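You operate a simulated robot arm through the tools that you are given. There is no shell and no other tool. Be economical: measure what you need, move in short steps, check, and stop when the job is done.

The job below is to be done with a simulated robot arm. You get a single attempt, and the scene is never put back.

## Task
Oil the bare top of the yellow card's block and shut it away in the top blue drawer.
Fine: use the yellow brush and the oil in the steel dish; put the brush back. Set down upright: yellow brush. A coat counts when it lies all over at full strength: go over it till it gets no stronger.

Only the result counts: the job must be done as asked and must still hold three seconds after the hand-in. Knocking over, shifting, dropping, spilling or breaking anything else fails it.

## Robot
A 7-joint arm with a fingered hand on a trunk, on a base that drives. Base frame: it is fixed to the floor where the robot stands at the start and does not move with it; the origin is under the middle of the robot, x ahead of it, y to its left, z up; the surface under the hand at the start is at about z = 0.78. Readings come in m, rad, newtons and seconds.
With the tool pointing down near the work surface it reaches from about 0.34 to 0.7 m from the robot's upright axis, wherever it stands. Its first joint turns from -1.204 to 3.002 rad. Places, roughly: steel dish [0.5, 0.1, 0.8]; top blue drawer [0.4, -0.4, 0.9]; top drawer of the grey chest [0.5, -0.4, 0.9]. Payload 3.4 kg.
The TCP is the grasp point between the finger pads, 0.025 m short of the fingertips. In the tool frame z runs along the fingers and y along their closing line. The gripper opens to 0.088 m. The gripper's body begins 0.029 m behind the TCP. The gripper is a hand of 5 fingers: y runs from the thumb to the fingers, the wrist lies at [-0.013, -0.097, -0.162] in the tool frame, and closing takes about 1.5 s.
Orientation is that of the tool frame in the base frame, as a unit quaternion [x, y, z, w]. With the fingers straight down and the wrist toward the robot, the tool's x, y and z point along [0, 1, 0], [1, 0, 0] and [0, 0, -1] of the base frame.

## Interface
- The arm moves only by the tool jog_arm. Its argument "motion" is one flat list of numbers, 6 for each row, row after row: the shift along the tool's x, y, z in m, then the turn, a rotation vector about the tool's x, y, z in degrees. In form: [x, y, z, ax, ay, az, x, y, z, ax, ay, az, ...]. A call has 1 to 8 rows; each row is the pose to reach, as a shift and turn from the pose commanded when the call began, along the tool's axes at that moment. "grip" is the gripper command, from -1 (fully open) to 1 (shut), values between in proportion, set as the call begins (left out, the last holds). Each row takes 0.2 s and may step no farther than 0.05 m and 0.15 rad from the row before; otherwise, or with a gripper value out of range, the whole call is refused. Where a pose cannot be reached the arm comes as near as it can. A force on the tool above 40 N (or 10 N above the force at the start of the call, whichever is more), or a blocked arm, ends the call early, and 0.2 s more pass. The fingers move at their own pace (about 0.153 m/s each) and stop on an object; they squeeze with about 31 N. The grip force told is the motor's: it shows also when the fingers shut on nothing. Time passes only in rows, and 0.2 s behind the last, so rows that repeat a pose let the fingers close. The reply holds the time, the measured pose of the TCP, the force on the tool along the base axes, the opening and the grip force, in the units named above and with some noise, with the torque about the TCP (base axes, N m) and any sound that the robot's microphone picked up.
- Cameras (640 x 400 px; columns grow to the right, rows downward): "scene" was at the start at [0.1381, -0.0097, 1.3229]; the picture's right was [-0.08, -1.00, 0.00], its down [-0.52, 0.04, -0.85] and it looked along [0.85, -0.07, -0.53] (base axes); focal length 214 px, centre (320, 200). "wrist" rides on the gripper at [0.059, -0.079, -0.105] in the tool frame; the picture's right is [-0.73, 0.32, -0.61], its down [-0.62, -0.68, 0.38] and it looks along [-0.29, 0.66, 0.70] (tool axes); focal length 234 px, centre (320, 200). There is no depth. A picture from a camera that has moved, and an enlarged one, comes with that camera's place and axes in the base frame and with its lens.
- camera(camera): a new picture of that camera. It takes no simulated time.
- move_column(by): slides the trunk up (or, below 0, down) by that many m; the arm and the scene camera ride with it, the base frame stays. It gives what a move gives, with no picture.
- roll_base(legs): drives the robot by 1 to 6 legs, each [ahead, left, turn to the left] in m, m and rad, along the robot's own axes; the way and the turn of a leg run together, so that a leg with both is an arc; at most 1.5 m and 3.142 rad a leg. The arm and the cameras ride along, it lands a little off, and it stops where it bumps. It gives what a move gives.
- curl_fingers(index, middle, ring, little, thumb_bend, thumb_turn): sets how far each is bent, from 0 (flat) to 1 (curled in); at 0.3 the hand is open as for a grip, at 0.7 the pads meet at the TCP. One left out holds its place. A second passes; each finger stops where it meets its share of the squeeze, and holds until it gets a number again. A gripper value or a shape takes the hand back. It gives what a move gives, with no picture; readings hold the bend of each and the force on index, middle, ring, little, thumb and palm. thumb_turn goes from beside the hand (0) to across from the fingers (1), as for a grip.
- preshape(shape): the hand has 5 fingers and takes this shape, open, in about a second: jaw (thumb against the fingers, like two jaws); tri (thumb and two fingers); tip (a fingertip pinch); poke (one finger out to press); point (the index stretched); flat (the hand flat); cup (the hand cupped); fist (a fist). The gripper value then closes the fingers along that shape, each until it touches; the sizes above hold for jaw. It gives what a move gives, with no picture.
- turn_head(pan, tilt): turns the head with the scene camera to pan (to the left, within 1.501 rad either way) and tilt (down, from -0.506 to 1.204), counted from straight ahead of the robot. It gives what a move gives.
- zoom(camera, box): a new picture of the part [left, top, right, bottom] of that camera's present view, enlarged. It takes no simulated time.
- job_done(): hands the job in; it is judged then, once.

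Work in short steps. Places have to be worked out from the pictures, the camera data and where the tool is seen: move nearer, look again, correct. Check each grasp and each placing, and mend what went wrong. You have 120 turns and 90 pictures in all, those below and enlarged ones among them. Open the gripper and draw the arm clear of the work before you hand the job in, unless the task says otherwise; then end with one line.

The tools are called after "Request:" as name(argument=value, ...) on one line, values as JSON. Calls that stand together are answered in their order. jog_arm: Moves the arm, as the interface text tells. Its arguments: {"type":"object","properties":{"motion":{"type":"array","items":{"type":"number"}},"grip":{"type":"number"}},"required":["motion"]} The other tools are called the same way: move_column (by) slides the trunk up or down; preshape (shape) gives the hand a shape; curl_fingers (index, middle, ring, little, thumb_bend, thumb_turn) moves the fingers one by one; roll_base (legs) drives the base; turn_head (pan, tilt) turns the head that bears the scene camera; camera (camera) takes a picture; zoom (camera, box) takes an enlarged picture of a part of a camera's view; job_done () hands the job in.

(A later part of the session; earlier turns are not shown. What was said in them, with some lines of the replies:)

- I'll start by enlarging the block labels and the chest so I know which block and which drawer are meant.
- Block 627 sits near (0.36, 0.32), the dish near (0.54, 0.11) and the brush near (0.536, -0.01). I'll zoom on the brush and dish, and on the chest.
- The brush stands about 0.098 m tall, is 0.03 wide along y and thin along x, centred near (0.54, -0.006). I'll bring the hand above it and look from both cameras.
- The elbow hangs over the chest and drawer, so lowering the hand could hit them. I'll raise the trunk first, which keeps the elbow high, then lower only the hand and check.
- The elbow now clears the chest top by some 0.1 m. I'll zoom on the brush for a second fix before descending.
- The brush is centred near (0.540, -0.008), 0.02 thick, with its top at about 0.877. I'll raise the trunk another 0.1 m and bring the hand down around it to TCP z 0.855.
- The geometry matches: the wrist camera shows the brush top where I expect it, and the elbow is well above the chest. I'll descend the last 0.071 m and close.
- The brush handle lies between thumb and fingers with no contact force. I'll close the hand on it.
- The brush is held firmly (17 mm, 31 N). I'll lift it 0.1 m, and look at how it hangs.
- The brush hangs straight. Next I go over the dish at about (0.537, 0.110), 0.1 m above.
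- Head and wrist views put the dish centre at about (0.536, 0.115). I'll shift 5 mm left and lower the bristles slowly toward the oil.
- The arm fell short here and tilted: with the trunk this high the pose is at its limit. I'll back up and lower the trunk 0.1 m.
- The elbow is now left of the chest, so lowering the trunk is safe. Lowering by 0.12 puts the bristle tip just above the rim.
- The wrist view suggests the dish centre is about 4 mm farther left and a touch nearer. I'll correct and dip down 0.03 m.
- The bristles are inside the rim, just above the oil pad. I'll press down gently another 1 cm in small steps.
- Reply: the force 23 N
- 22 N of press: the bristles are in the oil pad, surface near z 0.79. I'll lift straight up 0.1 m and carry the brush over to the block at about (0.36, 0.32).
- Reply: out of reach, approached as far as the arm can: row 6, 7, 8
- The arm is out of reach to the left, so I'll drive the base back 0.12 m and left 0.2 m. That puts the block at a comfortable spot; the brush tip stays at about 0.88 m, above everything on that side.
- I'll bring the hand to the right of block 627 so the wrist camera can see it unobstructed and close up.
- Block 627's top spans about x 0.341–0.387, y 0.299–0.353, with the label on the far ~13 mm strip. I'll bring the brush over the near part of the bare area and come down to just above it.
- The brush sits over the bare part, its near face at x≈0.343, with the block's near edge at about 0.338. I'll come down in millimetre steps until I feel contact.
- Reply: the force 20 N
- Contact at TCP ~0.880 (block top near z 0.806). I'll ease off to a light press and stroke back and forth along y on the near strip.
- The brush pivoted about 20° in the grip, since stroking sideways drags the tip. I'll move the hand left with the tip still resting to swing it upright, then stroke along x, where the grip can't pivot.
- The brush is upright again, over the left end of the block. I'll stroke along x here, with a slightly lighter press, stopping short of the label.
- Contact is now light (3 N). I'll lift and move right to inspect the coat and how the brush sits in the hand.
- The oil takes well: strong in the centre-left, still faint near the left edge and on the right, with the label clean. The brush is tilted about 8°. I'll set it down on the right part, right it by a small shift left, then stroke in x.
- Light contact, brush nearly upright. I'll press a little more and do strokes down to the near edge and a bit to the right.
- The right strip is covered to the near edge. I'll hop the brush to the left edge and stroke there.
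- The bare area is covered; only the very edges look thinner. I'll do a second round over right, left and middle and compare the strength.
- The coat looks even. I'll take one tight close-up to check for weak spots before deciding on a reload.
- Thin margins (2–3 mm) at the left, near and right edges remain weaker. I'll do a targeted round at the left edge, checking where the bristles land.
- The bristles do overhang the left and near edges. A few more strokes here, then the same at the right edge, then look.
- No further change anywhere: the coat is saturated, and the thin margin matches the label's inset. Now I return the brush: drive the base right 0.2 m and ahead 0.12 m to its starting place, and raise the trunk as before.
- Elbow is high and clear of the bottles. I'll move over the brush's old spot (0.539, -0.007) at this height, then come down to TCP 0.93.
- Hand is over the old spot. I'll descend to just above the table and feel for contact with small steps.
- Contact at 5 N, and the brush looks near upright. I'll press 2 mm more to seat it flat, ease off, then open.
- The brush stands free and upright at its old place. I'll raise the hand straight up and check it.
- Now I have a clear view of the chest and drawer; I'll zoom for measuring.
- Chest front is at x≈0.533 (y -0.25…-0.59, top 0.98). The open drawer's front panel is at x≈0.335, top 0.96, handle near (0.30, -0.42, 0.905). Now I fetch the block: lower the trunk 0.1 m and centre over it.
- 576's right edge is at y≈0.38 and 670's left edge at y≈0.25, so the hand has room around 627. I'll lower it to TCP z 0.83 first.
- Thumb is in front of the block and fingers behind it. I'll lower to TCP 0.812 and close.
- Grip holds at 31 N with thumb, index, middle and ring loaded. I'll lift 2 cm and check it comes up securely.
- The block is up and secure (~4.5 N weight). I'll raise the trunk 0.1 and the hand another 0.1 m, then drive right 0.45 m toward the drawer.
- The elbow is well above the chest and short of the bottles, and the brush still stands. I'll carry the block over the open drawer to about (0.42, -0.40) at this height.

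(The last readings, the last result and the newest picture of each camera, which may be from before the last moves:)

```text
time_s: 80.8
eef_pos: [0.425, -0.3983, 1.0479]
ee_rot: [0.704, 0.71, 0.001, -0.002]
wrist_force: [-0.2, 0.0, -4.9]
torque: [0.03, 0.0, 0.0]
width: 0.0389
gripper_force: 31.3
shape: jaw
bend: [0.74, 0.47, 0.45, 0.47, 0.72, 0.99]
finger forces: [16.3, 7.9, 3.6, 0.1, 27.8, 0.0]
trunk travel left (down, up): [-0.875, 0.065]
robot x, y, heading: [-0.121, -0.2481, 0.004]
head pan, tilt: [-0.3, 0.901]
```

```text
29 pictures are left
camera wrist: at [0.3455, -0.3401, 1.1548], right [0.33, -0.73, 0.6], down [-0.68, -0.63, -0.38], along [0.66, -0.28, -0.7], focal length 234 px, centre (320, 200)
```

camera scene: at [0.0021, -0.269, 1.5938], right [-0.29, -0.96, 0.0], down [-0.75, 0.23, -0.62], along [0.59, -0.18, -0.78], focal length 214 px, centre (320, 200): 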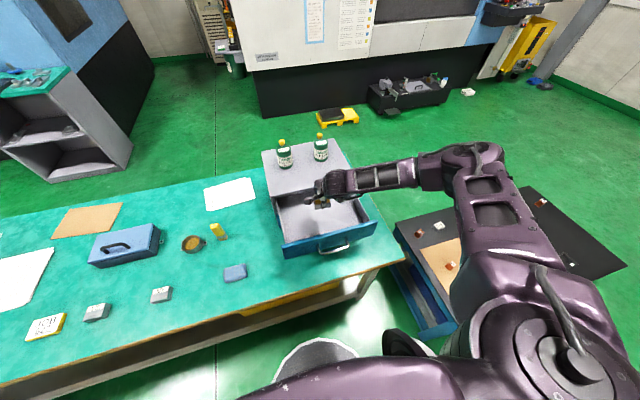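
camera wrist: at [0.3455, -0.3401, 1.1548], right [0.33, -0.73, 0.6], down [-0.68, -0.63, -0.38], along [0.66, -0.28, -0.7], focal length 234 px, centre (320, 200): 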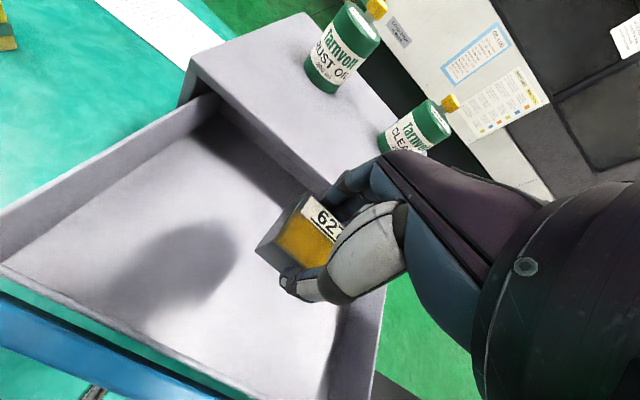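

Good clear view: the block is over the middle of the drawer. I'll go 2 cm further in for thumb clearance from the front panel, and descend to TCP 0.94.

Request:
jog_arm(motion=[0, 0.018, 0.0, 0, 0, 0, 0, 0.018, 0.04, 0, 0, 0, 0, 0.018, 0.08, 0, 0, 0, 0, 0.018, 0.108, 0, 0, 0])

Request:
camera(camera="wrist")

Request:
zoom(camera="scene", box=[240, 120, 400, 270])

```text
time_s: 81.8
eef_pos: [0.4444, -0.398, 0.9408]
ee_rot: [0.705, 0.71, 0.001, -0.002]
wrist_force: [-1.0, -0.4, -5.3]
torque: [-0.02, -0.01, -0.02]
width: 0.0385
gripper_force: 31.7
shape: jaw
bend: [0.74, 0.47, 0.45, 0.47, 0.72, 0.99]
finger forces: [16.4, 8.0, 3.6, 0.1, 28.2, 0.1]
trunk travel left (down, up): [-0.875, 0.065]
robot x, y, heading: [-0.1196, -0.2433, 0.008]
head pan, tilt: [-0.3, 0.901]
```

```text
28 pictures are left
camera wrist: at [0.3654, -0.3395, 1.0466], right [0.33, -0.73, 0.6], down [-0.68, -0.63, -0.38], along [0.66, -0.28, -0.7], focal length 234 px, centre (320, 200)
```

wrist: 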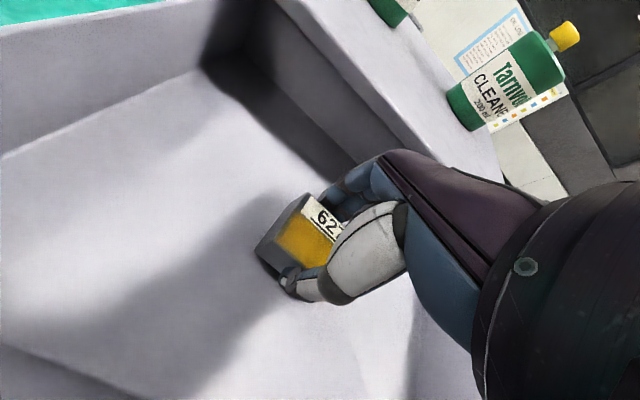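

```text
2.67 times, centred on (320, 195) of scene
camera zoom: at [0.0029, -0.2689, 1.5938], right [-0.29, -0.96, 0.0], down [-0.75, 0.23, -0.62], along [0.59, -0.18, -0.78], focal length 572 px, centre (320, 213)
```

zoom: 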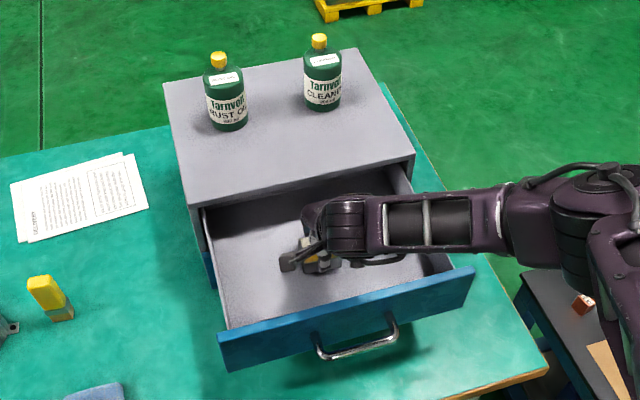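

The forearm clears the drawer sides. I'll descend in small steps until the block meets the drawer floor.

Request:
jog_arm(motion=[0, 0, 0.012, 0, 0, 0, 0, 0, 0.022, 0, 0, 0, 0, 0, 0.027, 0, 0, 0, 0, 0, 0.031, 0, 0, 0, 0, 0, 0.034, 0, 0, 0])

Request:
camera(camera="wrist")

```text
time_s: 82.7
eef_pos: [0.4482, -0.398, 0.9244]
ee_rot: [0.705, 0.709, 0.011, 0.005]
wrist_force: [-0.7, -2.6, 31.0]
torque: [-0.08, 0.08, 0.05]
width: 0.0411
gripper_force: 31.1
shape: jaw
bend: [0.74, 0.46, 0.44, 0.48, 0.73, 1.0]
finger forces: [17.8, 9.9, 4.1, 0.3, 32.6, 0.0]
trunk travel left (down, up): [-0.875, 0.065]
robot x, y, heading: [-0.1229, -0.2439, 0.001]
head pan, tilt: [-0.3, 0.901]
stopped in row 4: the force on the tool passed its limit at 44 N (the readings are from after the stop); the commanded pose is now the measured one
```

```text
26 pictures are left
camera wrist: at [0.3671, -0.3387, 1.0294], right [0.31, -0.73, 0.61], down [-0.67, -0.62, -0.4], along [0.67, -0.28, -0.68], focal length 234 px, centre (320, 200)
```

wrist: 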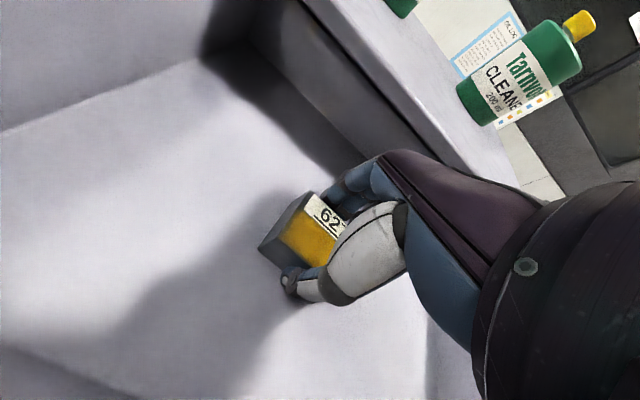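

The block met the drawer floor (about z 0.892). I'll ease up 3 mm to shed the load, then check the force.

Request:
jog_arm(motion=[0, -0.002, -0.003, 0, 0, 0, 0, -0.002, -0.004, 0, 0, 0])

Request:
zoom(camera="wrist", box=[220, 160, 420, 320])

```text
time_s: 83.3
eef_pos: [0.4434, -0.397, 0.9255]
ee_rot: [0.705, 0.709, 0.006, 0.003]
wrist_force: [0.1, -2.0, 19.6]
torque: [-0.05, -0.04, 0.04]
width: 0.041
gripper_force: 31.3
shape: jaw
bend: [0.74, 0.46, 0.44, 0.48, 0.73, 0.99]
finger forces: [18.2, 10.1, 4.1, 0.3, 31.9, 0.0]
trunk travel left (down, up): [-0.875, 0.065]
robot x, y, heading: [-0.1197, -0.2423, 0.005]
head pan, tilt: [-0.3, 0.901]
```

```text
2.50 times, centred on (320, 240) of wrist
camera zoom: at [0.3626, -0.3385, 1.0304], right [0.32, -0.73, 0.61], down [-0.67, -0.63, -0.4], along [0.67, -0.28, -0.69], focal length 585 px, centre (320, 100)
```

zoom: 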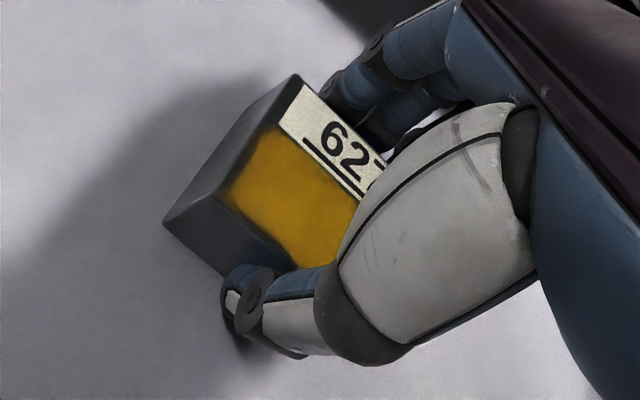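

Still 20 N down; I'll ease another 4 mm and then open the hand.

Request:
jog_arm(motion=[0, 0, -0.003, 0, 0, 0, 0, 0, -0.004, 0, 0, 0])

Request:
jog_arm(motion=[0, 0, 0, 0, 0, 0, 0, 0, 0, 0, 0, 0, 0, 0, 0, 0, 0, 0, 0, 0, 0, 0, 0, 0, 0, 0, 0, 0, 0, 0, 0, 0, 0, 0, 0, 0], grip=-1)

Request:
camera(camera="wrist")

```text
time_s: 83.9
eef_pos: [0.444, -0.3963, 0.9255]
ee_rot: [0.704, 0.71, 0.005, 0.0]
wrist_force: [-1.5, 0.0, 5.9]
torque: [0.03, 0.03, 0.02]
width: 0.0408
gripper_force: 30.8
shape: jaw
bend: [0.74, 0.46, 0.44, 0.48, 0.73, 0.99]
finger forces: [17.1, 8.8, 3.7, 0.1, 30.8, 0.1]
trunk travel left (down, up): [-0.875, 0.065]
robot x, y, heading: [-0.119, -0.2461, 0.004]
head pan, tilt: [-0.3, 0.901]
```

```text
time_s: 85.3
eef_pos: [0.4451, -0.3971, 0.9266]
ee_rot: [0.705, 0.709, 0.006, 0.002]
wrist_force: [-0.2, 0.2, -0.3]
torque: [-0.01, 0.04, 0.0]
width: 0.0875
gripper_force: 0.0
shape: jaw
bend: [0.3, 0.3, 0.3, 0.3, 0.3, 0.98]
finger forces: [0.1, 0.0, 0.0, 0.0, 0.0, 0.0]
trunk travel left (down, up): [-0.875, 0.065]
robot x, y, heading: [-0.1221, -0.2434, 0.005]
head pan, tilt: [-0.3, 0.901]
```

```text
24 pictures are left
camera wrist: at [0.365, -0.3394, 1.0324], right [0.32, -0.73, 0.61], down [-0.67, -0.63, -0.39], along [0.67, -0.28, -0.69], focal length 234 px, centre (320, 200)
```

wrist: 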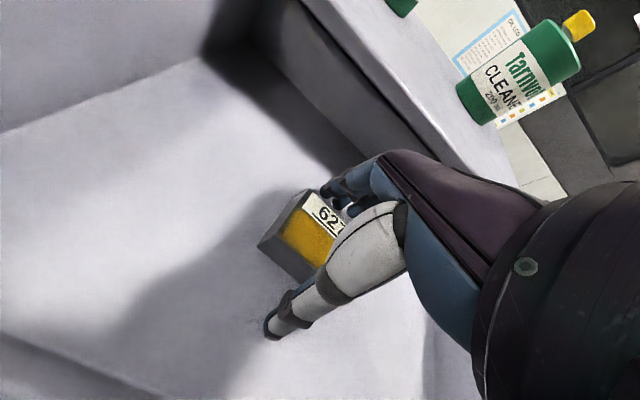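

The block rests free in the drawer. I'll lift the hand straight up and out, then look into the drawer.

Request:
jog_arm(motion=[0, 0, -0.04, 0, 0, 0, 0, 0, -0.08, 0, 0, 0, 0, 0, -0.12, 0, 0, 0, 0, 0, -0.15, 0, 0, 0, 0, -0.05, -0.15, 0, 0, 0, -0.03, -0.09, -0.15, 0, 0, 0])

Request:
camera(camera="wrist")

Request:
zoom(camera="scene", box=[240, 120, 400, 270])

```text
time_s: 86.7
eef_pos: [0.3502, -0.4298, 1.0757]
ee_rot: [0.705, 0.709, 0.007, 0.002]
wrist_force: [-1.2, -0.6, -0.5]
torque: [0.02, -0.02, 0.05]
width: 0.0876
gripper_force: 0.1
shape: jaw
bend: [0.3, 0.3, 0.3, 0.3, 0.3, 0.98]
finger forces: [0.0, 0.0, 0.0, 0.0, 0.0, 0.0]
trunk travel left (down, up): [-0.875, 0.065]
robot x, y, heading: [-0.1226, -0.2454, 0.009]
head pan, tilt: [-0.3, 0.901]
```

```text
23 pictures are left
camera wrist: at [0.2704, -0.3716, 1.1814], right [0.32, -0.73, 0.61], down [-0.67, -0.62, -0.4], along [0.67, -0.28, -0.69], focal length 234 px, centre (320, 200)
```

wrist: 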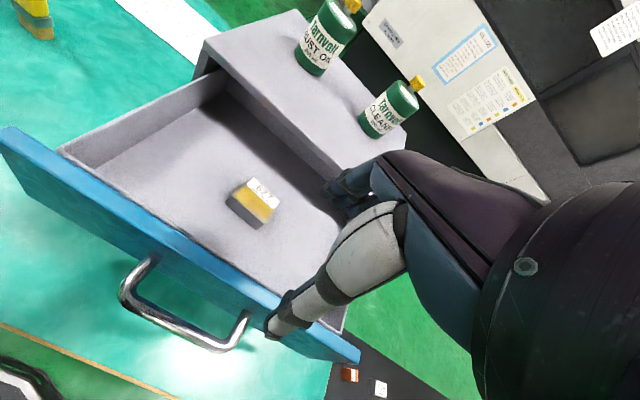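

```text
2.67 times, centred on (320, 195) of scene
camera zoom: at [-0.002, -0.272, 1.5941], right [-0.29, -0.96, 0.0], down [-0.75, 0.23, -0.62], along [0.6, -0.18, -0.78], focal length 572 px, centre (320, 213)
```

zoom: 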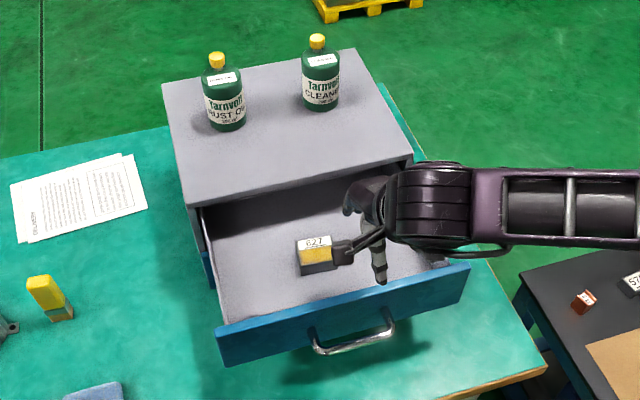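

The block lies label-up in the drawer. The handle bar is near x≈0.297, z≈0.90, y -0.35…-0.46. I'll check the coat, then close the hand and drive back 0.1 m to get in front of the handle.

Request:
zoom(camera="wrist", box=[215, 165, 295, 235])

Request:
roll_base(legs=[[-0.1, 0, 0]])

Request:
jog_arm(motion=[0.012, -0.01, 0, 0, 0, 0, 0.025, -0.02, 0, -7.5, 0, 0, 0.025, -0.02, 0, -15, 0, 0, 0.025, -0.02, 0, -22.5, 0, 0, 0.025, -0.02, 0, -30, 0, 0, 0.025, -0.02, 0, -30, 0, 0, 0.025, -0.02, 0, -30, 0, 0, 0.025, -0.02, 0, -30, 0, 0], grip=1)

Request:
camera(camera="wrist")

```text
5.71 times, centred on (255, 200) of wrist
camera zoom: at [0.2704, -0.3716, 1.1814], right [0.32, -0.73, 0.61], down [-0.67, -0.62, -0.4], along [0.67, -0.28, -0.69], focal length 1338 px, centre (691, 200)
```

zoom: 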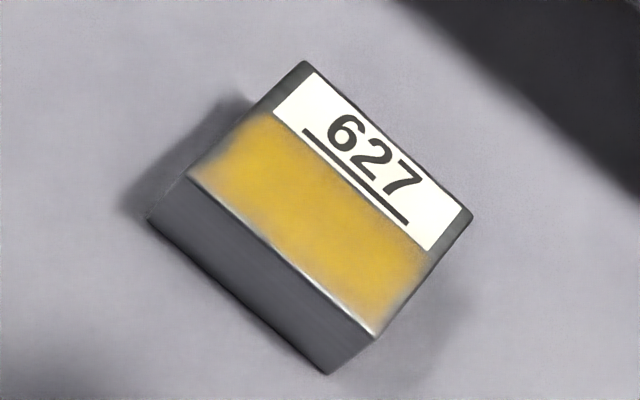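

```text
time_s: 87.8
eef_pos: [0.2516, -0.4289, 1.0743]
ee_rot: [0.705, 0.709, 0.006, 0.001]
wrist_force: [-0.5, 1.0, 0.2]
torque: [0.03, 0.03, 0.01]
width: 0.0878
gripper_force: 0.1
shape: jaw
bend: [0.3, 0.3, 0.3, 0.3, 0.3, 0.98]
finger forces: [0.0, 0.1, 0.0, 0.1, 0.0, 0.1]
trunk travel left (down, up): [-0.875, 0.065]
robot x, y, heading: [-0.2208, -0.2428, 0.003]
head pan, tilt: [-0.3, 0.901]
```

```text
time_s: 89.6
eef_pos: [0.2355, -0.4047, 1.078]
ee_rot: [0.696, 0.716, 0.045, 0.027]
wrist_force: [0.1, 0.6, -0.2]
torque: [-0.03, 0.02, -0.04]
width: 0.0
gripper_force: 31.1
shape: jaw
bend: [0.7, 0.7, 0.7, 0.7, 0.42, 1.0]
finger forces: [0.0, 0.1, 0.1, 0.1, 0.0, 0.0]
out of reach, approached as far as the arm can: row 2, 3, 4, 5, 6, 7, 8
trunk travel left (down, up): [-0.875, 0.065]
robot x, y, heading: [-0.2213, -0.2465, 0.004]
head pan, tilt: [-0.3, 0.901]
```

```text
20 pictures are left
camera wrist: at [0.1448, -0.3509, 1.1759], right [0.28, -0.73, 0.62], down [-0.62, -0.63, -0.47], along [0.73, -0.25, -0.63], focal length 234 px, centre (320, 200)
```

wrist: 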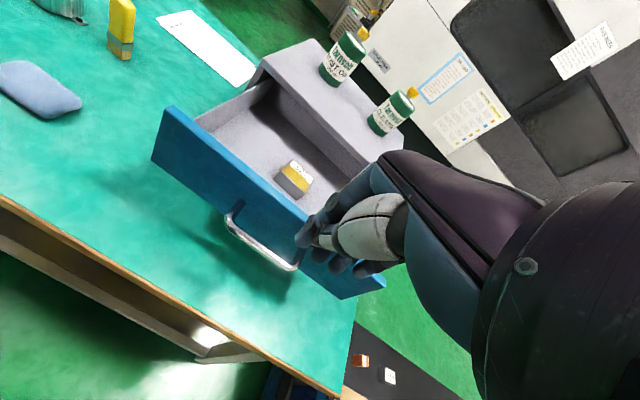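

The coat is intact. The wrist can't tilt that far here, so I'll undo the tilt command and push the handle with the closed hand upright instead.

Request:
jog_arm(motion=[0, 0, 0, 7.5, 0, 0, 0, 0, 0, 15, 0, 0, 0, 0, 0, 22.5, 0, 0, 0, 0, 0, 30, 0, 0])

```text
time_s: 90.6
eef_pos: [0.2363, -0.4048, 1.076]
ee_rot: [0.679, 0.703, -0.143, -0.156]
wrist_force: [0.5, -0.5, -0.7]
torque: [0.0, 0.03, 0.01]
width: 0.0001
gripper_force: 30.9
shape: jaw
bend: [0.7, 0.7, 0.7, 0.7, 0.42, 1.0]
finger forces: [0.0, 0.1, 0.1, 0.0, 0.1, 0.0]
trunk travel left (down, up): [-0.875, 0.065]
robot x, y, heading: [-0.2208, -0.2456, 0.004]
head pan, tilt: [-0.3, 0.901]
```

The command had reset to the reached pose, so the hand is now tilted 24° the other way; I'll turn it back by 24°.

Request:
jog_arm(motion=[0, 0, 0, -8, 0, 0, 0, 0, 0, -16, 0, 0, 0, 0, 0, -24.4, 0, 0])

Request:
camera(camera="scene")

```text
time_s: 91.4
eef_pos: [0.2352, -0.405, 1.0762]
ee_rot: [0.695, 0.718, 0.01, -0.007]
wrist_force: [0.3, 0.9, 0.4]
torque: [-0.02, 0.03, 0.03]
width: 0.0
gripper_force: 30.9
shape: jaw
bend: [0.7, 0.7, 0.7, 0.7, 0.43, 1.0]
finger forces: [0.1, 0.0, 0.0, 0.1, 0.0, 0.0]
trunk travel left (down, up): [-0.875, 0.065]
robot x, y, heading: [-0.2218, -0.2423, 0.006]
head pan, tilt: [-0.3, 0.901]
```

```text
19 pictures are left
camera scene: at [-0.1012, -0.2702, 1.594], right [-0.29, -0.96, 0.0], down [-0.75, 0.23, -0.62], along [0.59, -0.18, -0.78], focal length 214 px, centre (320, 200)
```

scene: 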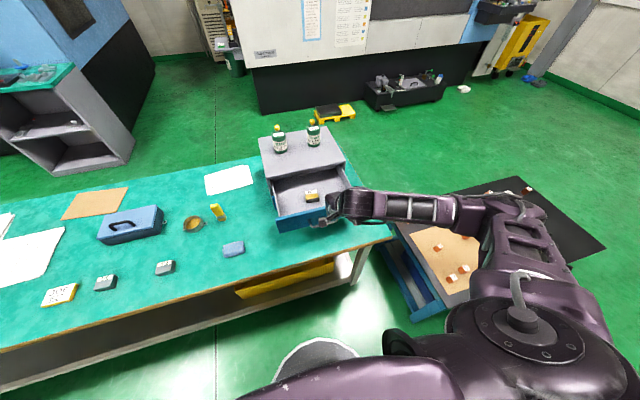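

I'll back off 2 cm and lower the closed hand in front of the handle, to TCP z 0.92.

Request:
jog_arm(motion=[0, -0.018, 0, 0, 0, 0, 0, -0.018, 0.04, 0, 0, 0, 0, -0.018, 0.08, 0, 0, 0, 0, -0.018, 0.12, 0, 0, 0, 0, -0.018, 0.156, 0, 0, 0])

Request:
camera(camera="wrist")

Request:
zoom(camera="scene", box=[250, 140, 410, 250])

```text
time_s: 92.6
eef_pos: [0.2178, -0.4043, 1.0063]
ee_rot: [0.696, 0.718, 0.009, -0.007]
wrist_force: [-1.0, 0.0, -0.6]
torque: [-0.04, -0.02, 0.0]
width: 0.0
gripper_force: 31.1
shape: jaw
bend: [0.7, 0.7, 0.7, 0.7, 0.73, 1.0]
finger forces: [0.0, 0.1, 0.1, 0.1, 0.0, 0.0]
out of reach, approached as far as the arm can: row 3, 4, 5
trunk travel left (down, up): [-0.875, 0.065]
robot x, y, heading: [-0.2218, -0.2452, 0.006]
head pan, tilt: [-0.3, 0.901]
```

```text
18 pictures are left
camera wrist: at [0.1374, -0.3503, 1.1132], right [0.34, -0.73, 0.59], down [-0.66, -0.63, -0.4], along [0.67, -0.25, -0.7], focal length 234 px, centre (320, 200)
```

wrist: 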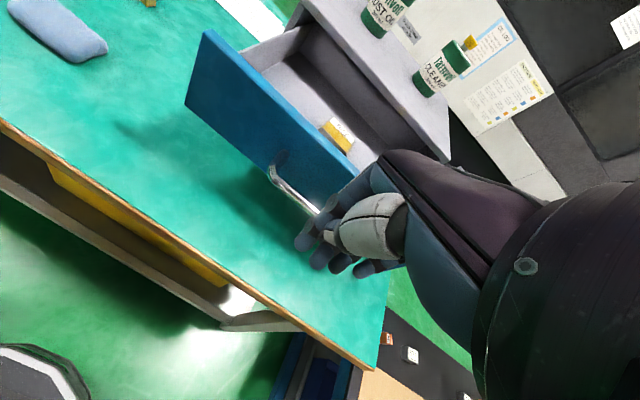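

```text
3.64 times, centred on (330, 195) of scene
camera zoom: at [-0.0998, -0.2698, 1.5939], right [-0.29, -0.96, 0.0], down [-0.75, 0.23, -0.62], along [0.59, -0.18, -0.78], focal length 780 px, centre (284, 218)
```

zoom: 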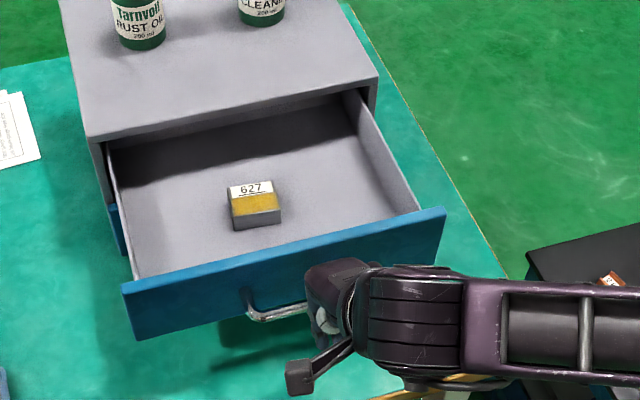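

The trunk is again the limit; lowering it by 0.09 m brings the hand to handle height.

Request:
move_column(by=-0.09)

Request:
camera(camera="wrist")

```text
time_s: 93.9
eef_pos: [0.2183, -0.406, 0.9163]
ee_rot: [0.696, 0.718, 0.01, -0.007]
wrist_force: [0.3, -0.1, 0.1]
torque: [-0.01, -0.01, 0.0]
width: 0.0001
gripper_force: 30.4
shape: jaw
bend: [0.7, 0.7, 0.7, 0.7, 0.73, 1.0]
finger forces: [0.0, 0.0, 0.0, 0.1, 0.0, 0.0]
trunk travel left (down, up): [-0.785, 0.155]
robot x, y, heading: [-0.2204, -0.2451, 0.001]
head pan, tilt: [-0.3, 0.901]
```

```text
16 pictures are left
camera wrist: at [0.1371, -0.3503, 1.0235], right [0.34, -0.73, 0.59], down [-0.66, -0.63, -0.4], along [0.67, -0.25, -0.7], focal length 234 px, centre (320, 200)
```

wrist: 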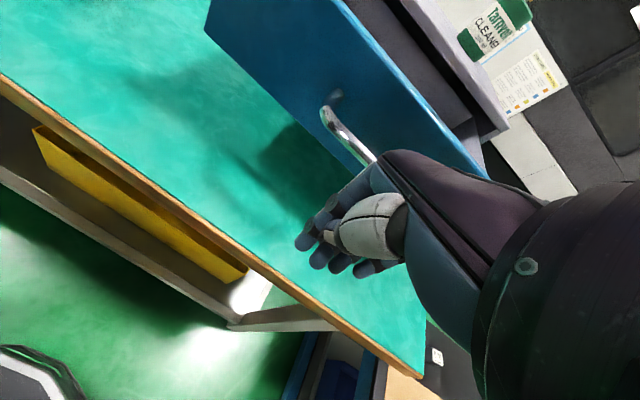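

The hand is at handle height in front of the bar. I'll push forward slowly and watch the force.

Request:
jog_arm(motion=[0, 0.02, 0, 0, 0, 0, 0, 0.035, 0, 0, 0, 0, 0, 0.05, 0, 0, 0, 0, 0, 0.065, 0, 0, 0, 0, 0, 0.08, 0, 0, 0, 0, 0, 0.095, 0, 0, 0, 0])

Request:
zoom(camera="scene", box=[250, 140, 410, 250])

```text
time_s: 95.3
eef_pos: [0.3122, -0.4016, 0.917]
ee_rot: [0.696, 0.718, 0.009, -0.008]
wrist_force: [-0.9, -0.4, 0.6]
torque: [-0.02, -0.04, -0.02]
width: 0.0
gripper_force: 30.4
shape: jaw
bend: [0.7, 0.7, 0.7, 0.7, 0.73, 1.0]
finger forces: [0.1, 0.9, 0.1, 0.0, 0.1, 0.0]
trunk travel left (down, up): [-0.785, 0.155]
robot x, y, heading: [-0.2178, -0.2462, 0.004]
head pan, tilt: [-0.3, 0.901]
```

```text
3.64 times, centred on (330, 195) of scene
camera zoom: at [-0.0996, -0.2696, 1.5039], right [-0.29, -0.96, 0.0], down [-0.75, 0.23, -0.62], along [0.59, -0.18, -0.78], focal length 780 px, centre (284, 218)
```

zoom: 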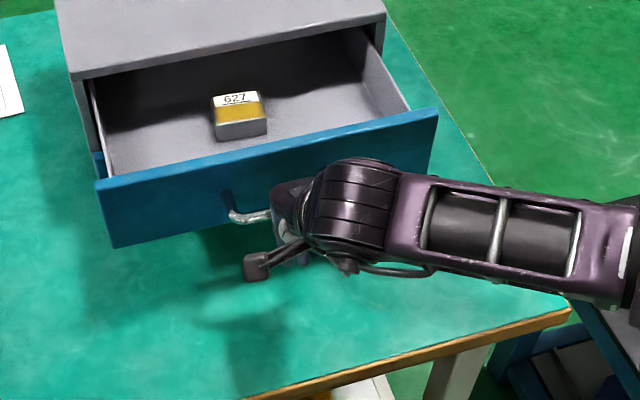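

The drawer is gliding in easily and the block stays put. I'll continue pushing another 0.1 m.

Request:
jog_arm(motion=[0, 0.015, 0, 0, 0, 0, 0, 0.03, 0, 0, 0, 0, 0, 0.045, 0, 0, 0, 0, 0, 0.06, 0, 0, 0, 0, 0, 0.075, 0, 0, 0, 0, 0, 0.09, 0, 0, 0, 0])

Request:
camera(camera="scene")

```text
time_s: 96.7
eef_pos: [0.4047, -0.3982, 0.916]
ee_rot: [0.696, 0.718, 0.01, -0.008]
wrist_force: [-1.0, 0.3, 0.3]
torque: [0.01, -0.02, -0.01]
width: 0.0
gripper_force: 30.9
shape: jaw
bend: [0.7, 0.7, 0.7, 0.7, 0.73, 1.0]
finger forces: [0.0, 1.1, 0.1, 0.0, 0.0, 0.0]
trunk travel left (down, up): [-0.785, 0.155]
robot x, y, heading: [-0.2179, -0.2461, 0.001]
head pan, tilt: [-0.3, 0.901]
```

```text
14 pictures are left
camera scene: at [-0.0997, -0.2692, 1.5039], right [-0.29, -0.96, 0.0], down [-0.75, 0.23, -0.62], along [0.59, -0.18, -0.78], focal length 214 px, centre (320, 200)
```

scene: 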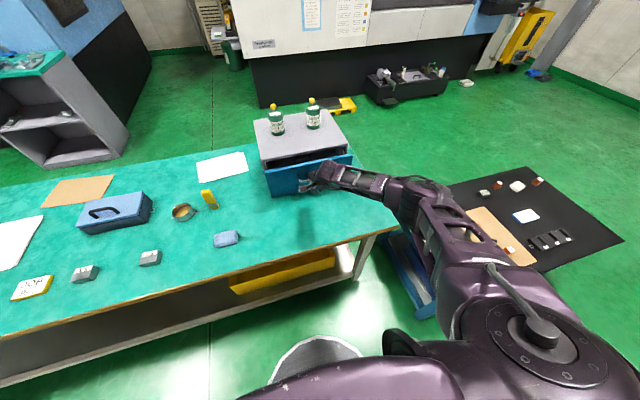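

About 5–6 cm of opening remain. I'll push on in small steps until resistance shows.

Request:
jog_arm(motion=[0, 0.015, 0, 0, 0, 0, 0, 0.03, 0, 0, 0, 0, 0, 0.04, 0, 0, 0, 0, 0, 0.05, 0, 0, 0, 0])

Request:
zoom(camera="scene", box=[230, 90, 390, 210])

```text
time_s: 97.7
eef_pos: [0.4461, -0.3977, 0.9174]
ee_rot: [0.696, 0.718, 0.009, -0.008]
wrist_force: [-27.0, -1.9, -1.7]
torque: [0.01, -0.36, -0.27]
width: 0.0
gripper_force: 30.9
shape: jaw
bend: [0.7, 0.7, 0.7, 0.7, 0.73, 1.0]
finger forces: [0.0, 24.4, 1.3, 0.0, 0.0, 0.0]
trunk travel left (down, up): [-0.785, 0.155]
robot x, y, heading: [-0.222, -0.2446, 0.002]
head pan, tilt: [-0.3, 0.901]
```

```text
3.33 times, centred on (310, 150) of scene
camera zoom: at [-0.1072, -0.27, 1.5044], right [-0.29, -0.96, 0.0], down [-0.75, 0.23, -0.62], along [0.6, -0.18, -0.78], focal length 715 px, centre (353, 367)
```

zoom: 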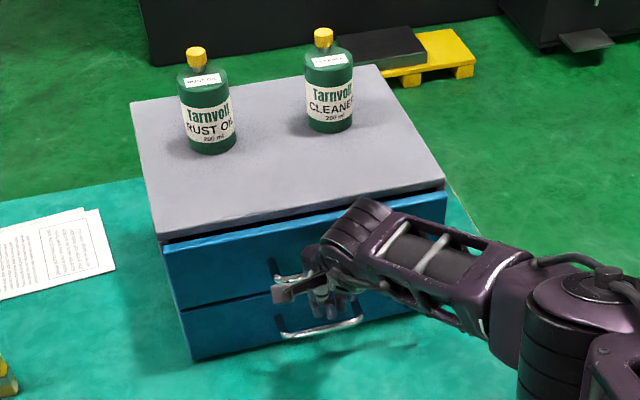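

The drawer hit its stop (27 N) and its front is level with the lower one, so it is shut. I'll draw the hand straight back, up and open it.

Request:
jog_arm(motion=[0, -0.02, 0, 0, 0, 0, 0, -0.05, 0, 0, 0, 0, 0, -0.09, 0, 0, 0, 0, 0, -0.13, 0, 0, 0, 0, 0, -0.17, 0, 0, 0, 0])

Request:
move_column(by=0.15)

Request:
jog_arm(motion=[0, 0, 0, 0, 0, 0, 0, 0, 0, 0, 0, 0, 0, 0, 0, 0, 0, 0, 0, 0, 0, 0, 0, 0, 0, 0, 0, 0, 0, 0, 0, 0, 0, 0, 0, 0], grip=-1)

Request:
camera(camera="scene")

Request:
zoom(camera="scene", box=[170, 100, 370, 240])

```text
time_s: 98.9
eef_pos: [0.2836, -0.4021, 0.9141]
ee_rot: [0.696, 0.717, 0.011, -0.008]
wrist_force: [-0.2, -0.9, -0.5]
torque: [-0.02, -0.02, 0.0]
width: 0.0
gripper_force: 30.8
shape: jaw
bend: [0.7, 0.7, 0.7, 0.7, 0.73, 1.0]
finger forces: [0.0, 0.0, 0.0, 0.1, 0.0, 0.1]
trunk travel left (down, up): [-0.785, 0.155]
robot x, y, heading: [-0.2221, -0.2437, 0.004]
head pan, tilt: [-0.3, 0.901]
```

```text
time_s: 100.6
eef_pos: [0.2838, -0.4003, 1.0641]
ee_rot: [0.696, 0.718, 0.01, -0.008]
wrist_force: [-0.8, 0.5, 0.4]
torque: [0.02, 0.01, -0.02]
width: 0.0001
gripper_force: 30.8
shape: jaw
bend: [0.7, 0.7, 0.7, 0.7, 0.73, 1.0]
finger forces: [0.0, 0.0, 0.1, 0.0, 0.1, 0.1]
trunk travel left (down, up): [-0.935, 0.005]
robot x, y, heading: [-0.2211, -0.2418, 0.002]
head pan, tilt: [-0.3, 0.901]
```

```text
time_s: 102.0
eef_pos: [0.2832, -0.4024, 1.0648]
ee_rot: [0.696, 0.718, 0.01, -0.008]
wrist_force: [-0.3, 0.1, 0.1]
torque: [0.02, -0.01, -0.01]
width: 0.0878
gripper_force: 0.1
shape: jaw
bend: [0.3, 0.3, 0.3, 0.3, 0.3, 0.98]
finger forces: [0.0, 0.0, 0.0, 0.0, 0.0, 0.0]
trunk travel left (down, up): [-0.935, 0.005]
robot x, y, heading: [-0.2224, -0.244, -0.001]
head pan, tilt: [-0.3, 0.901]
```

```text
12 pictures are left
camera scene: at [-0.1002, -0.2698, 1.6539], right [-0.29, -0.96, 0.0], down [-0.75, 0.23, -0.62], along [0.59, -0.18, -0.78], focal length 214 px, centre (320, 200)
```

scene: 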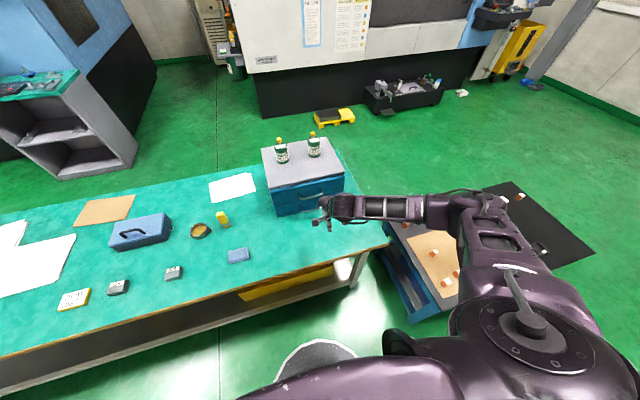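

```text
2.86 times, centred on (270, 170) of scene
camera zoom: at [-0.1002, -0.2698, 1.6539], right [-0.29, -0.96, 0.0], down [-0.75, 0.23, -0.62], along [0.59, -0.18, -0.78], focal length 613 px, centre (463, 286)
```

zoom: 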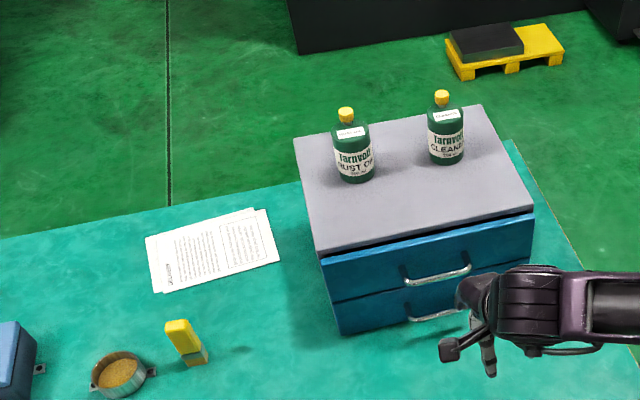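

Everything stands; I'll take one closer look to confirm the top drawer is flush with the lower one.

Request:
zoom(camera="scene", box=[255, 160, 355, 225])

```text
6.15 times, centred on (305, 192) of scene
camera zoom: at [-0.1002, -0.2698, 1.6539], right [-0.29, -0.96, 0.0], down [-0.75, 0.23, -0.62], along [0.59, -0.18, -0.78], focal length 1320 px, centre (412, 246)
```

zoom: 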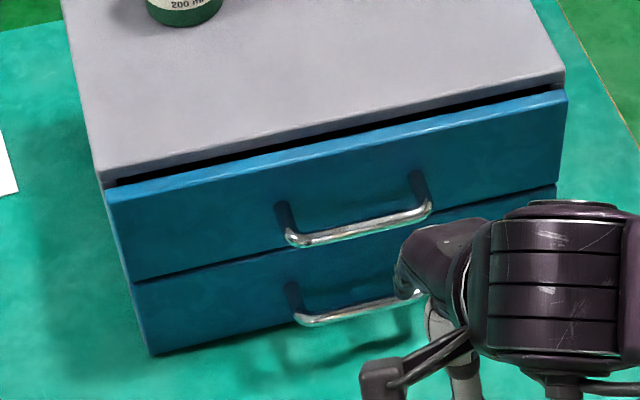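

The two fronts are flush, so the top drawer is fully shut. The hand is open and clear, so I'm handing in.

Request:
job_done()

```text
The job is handed in.
```

Block 627's bare top is oiled, the block is shut in the top blue drawer, and the yellow brush is standing upright back in its place.
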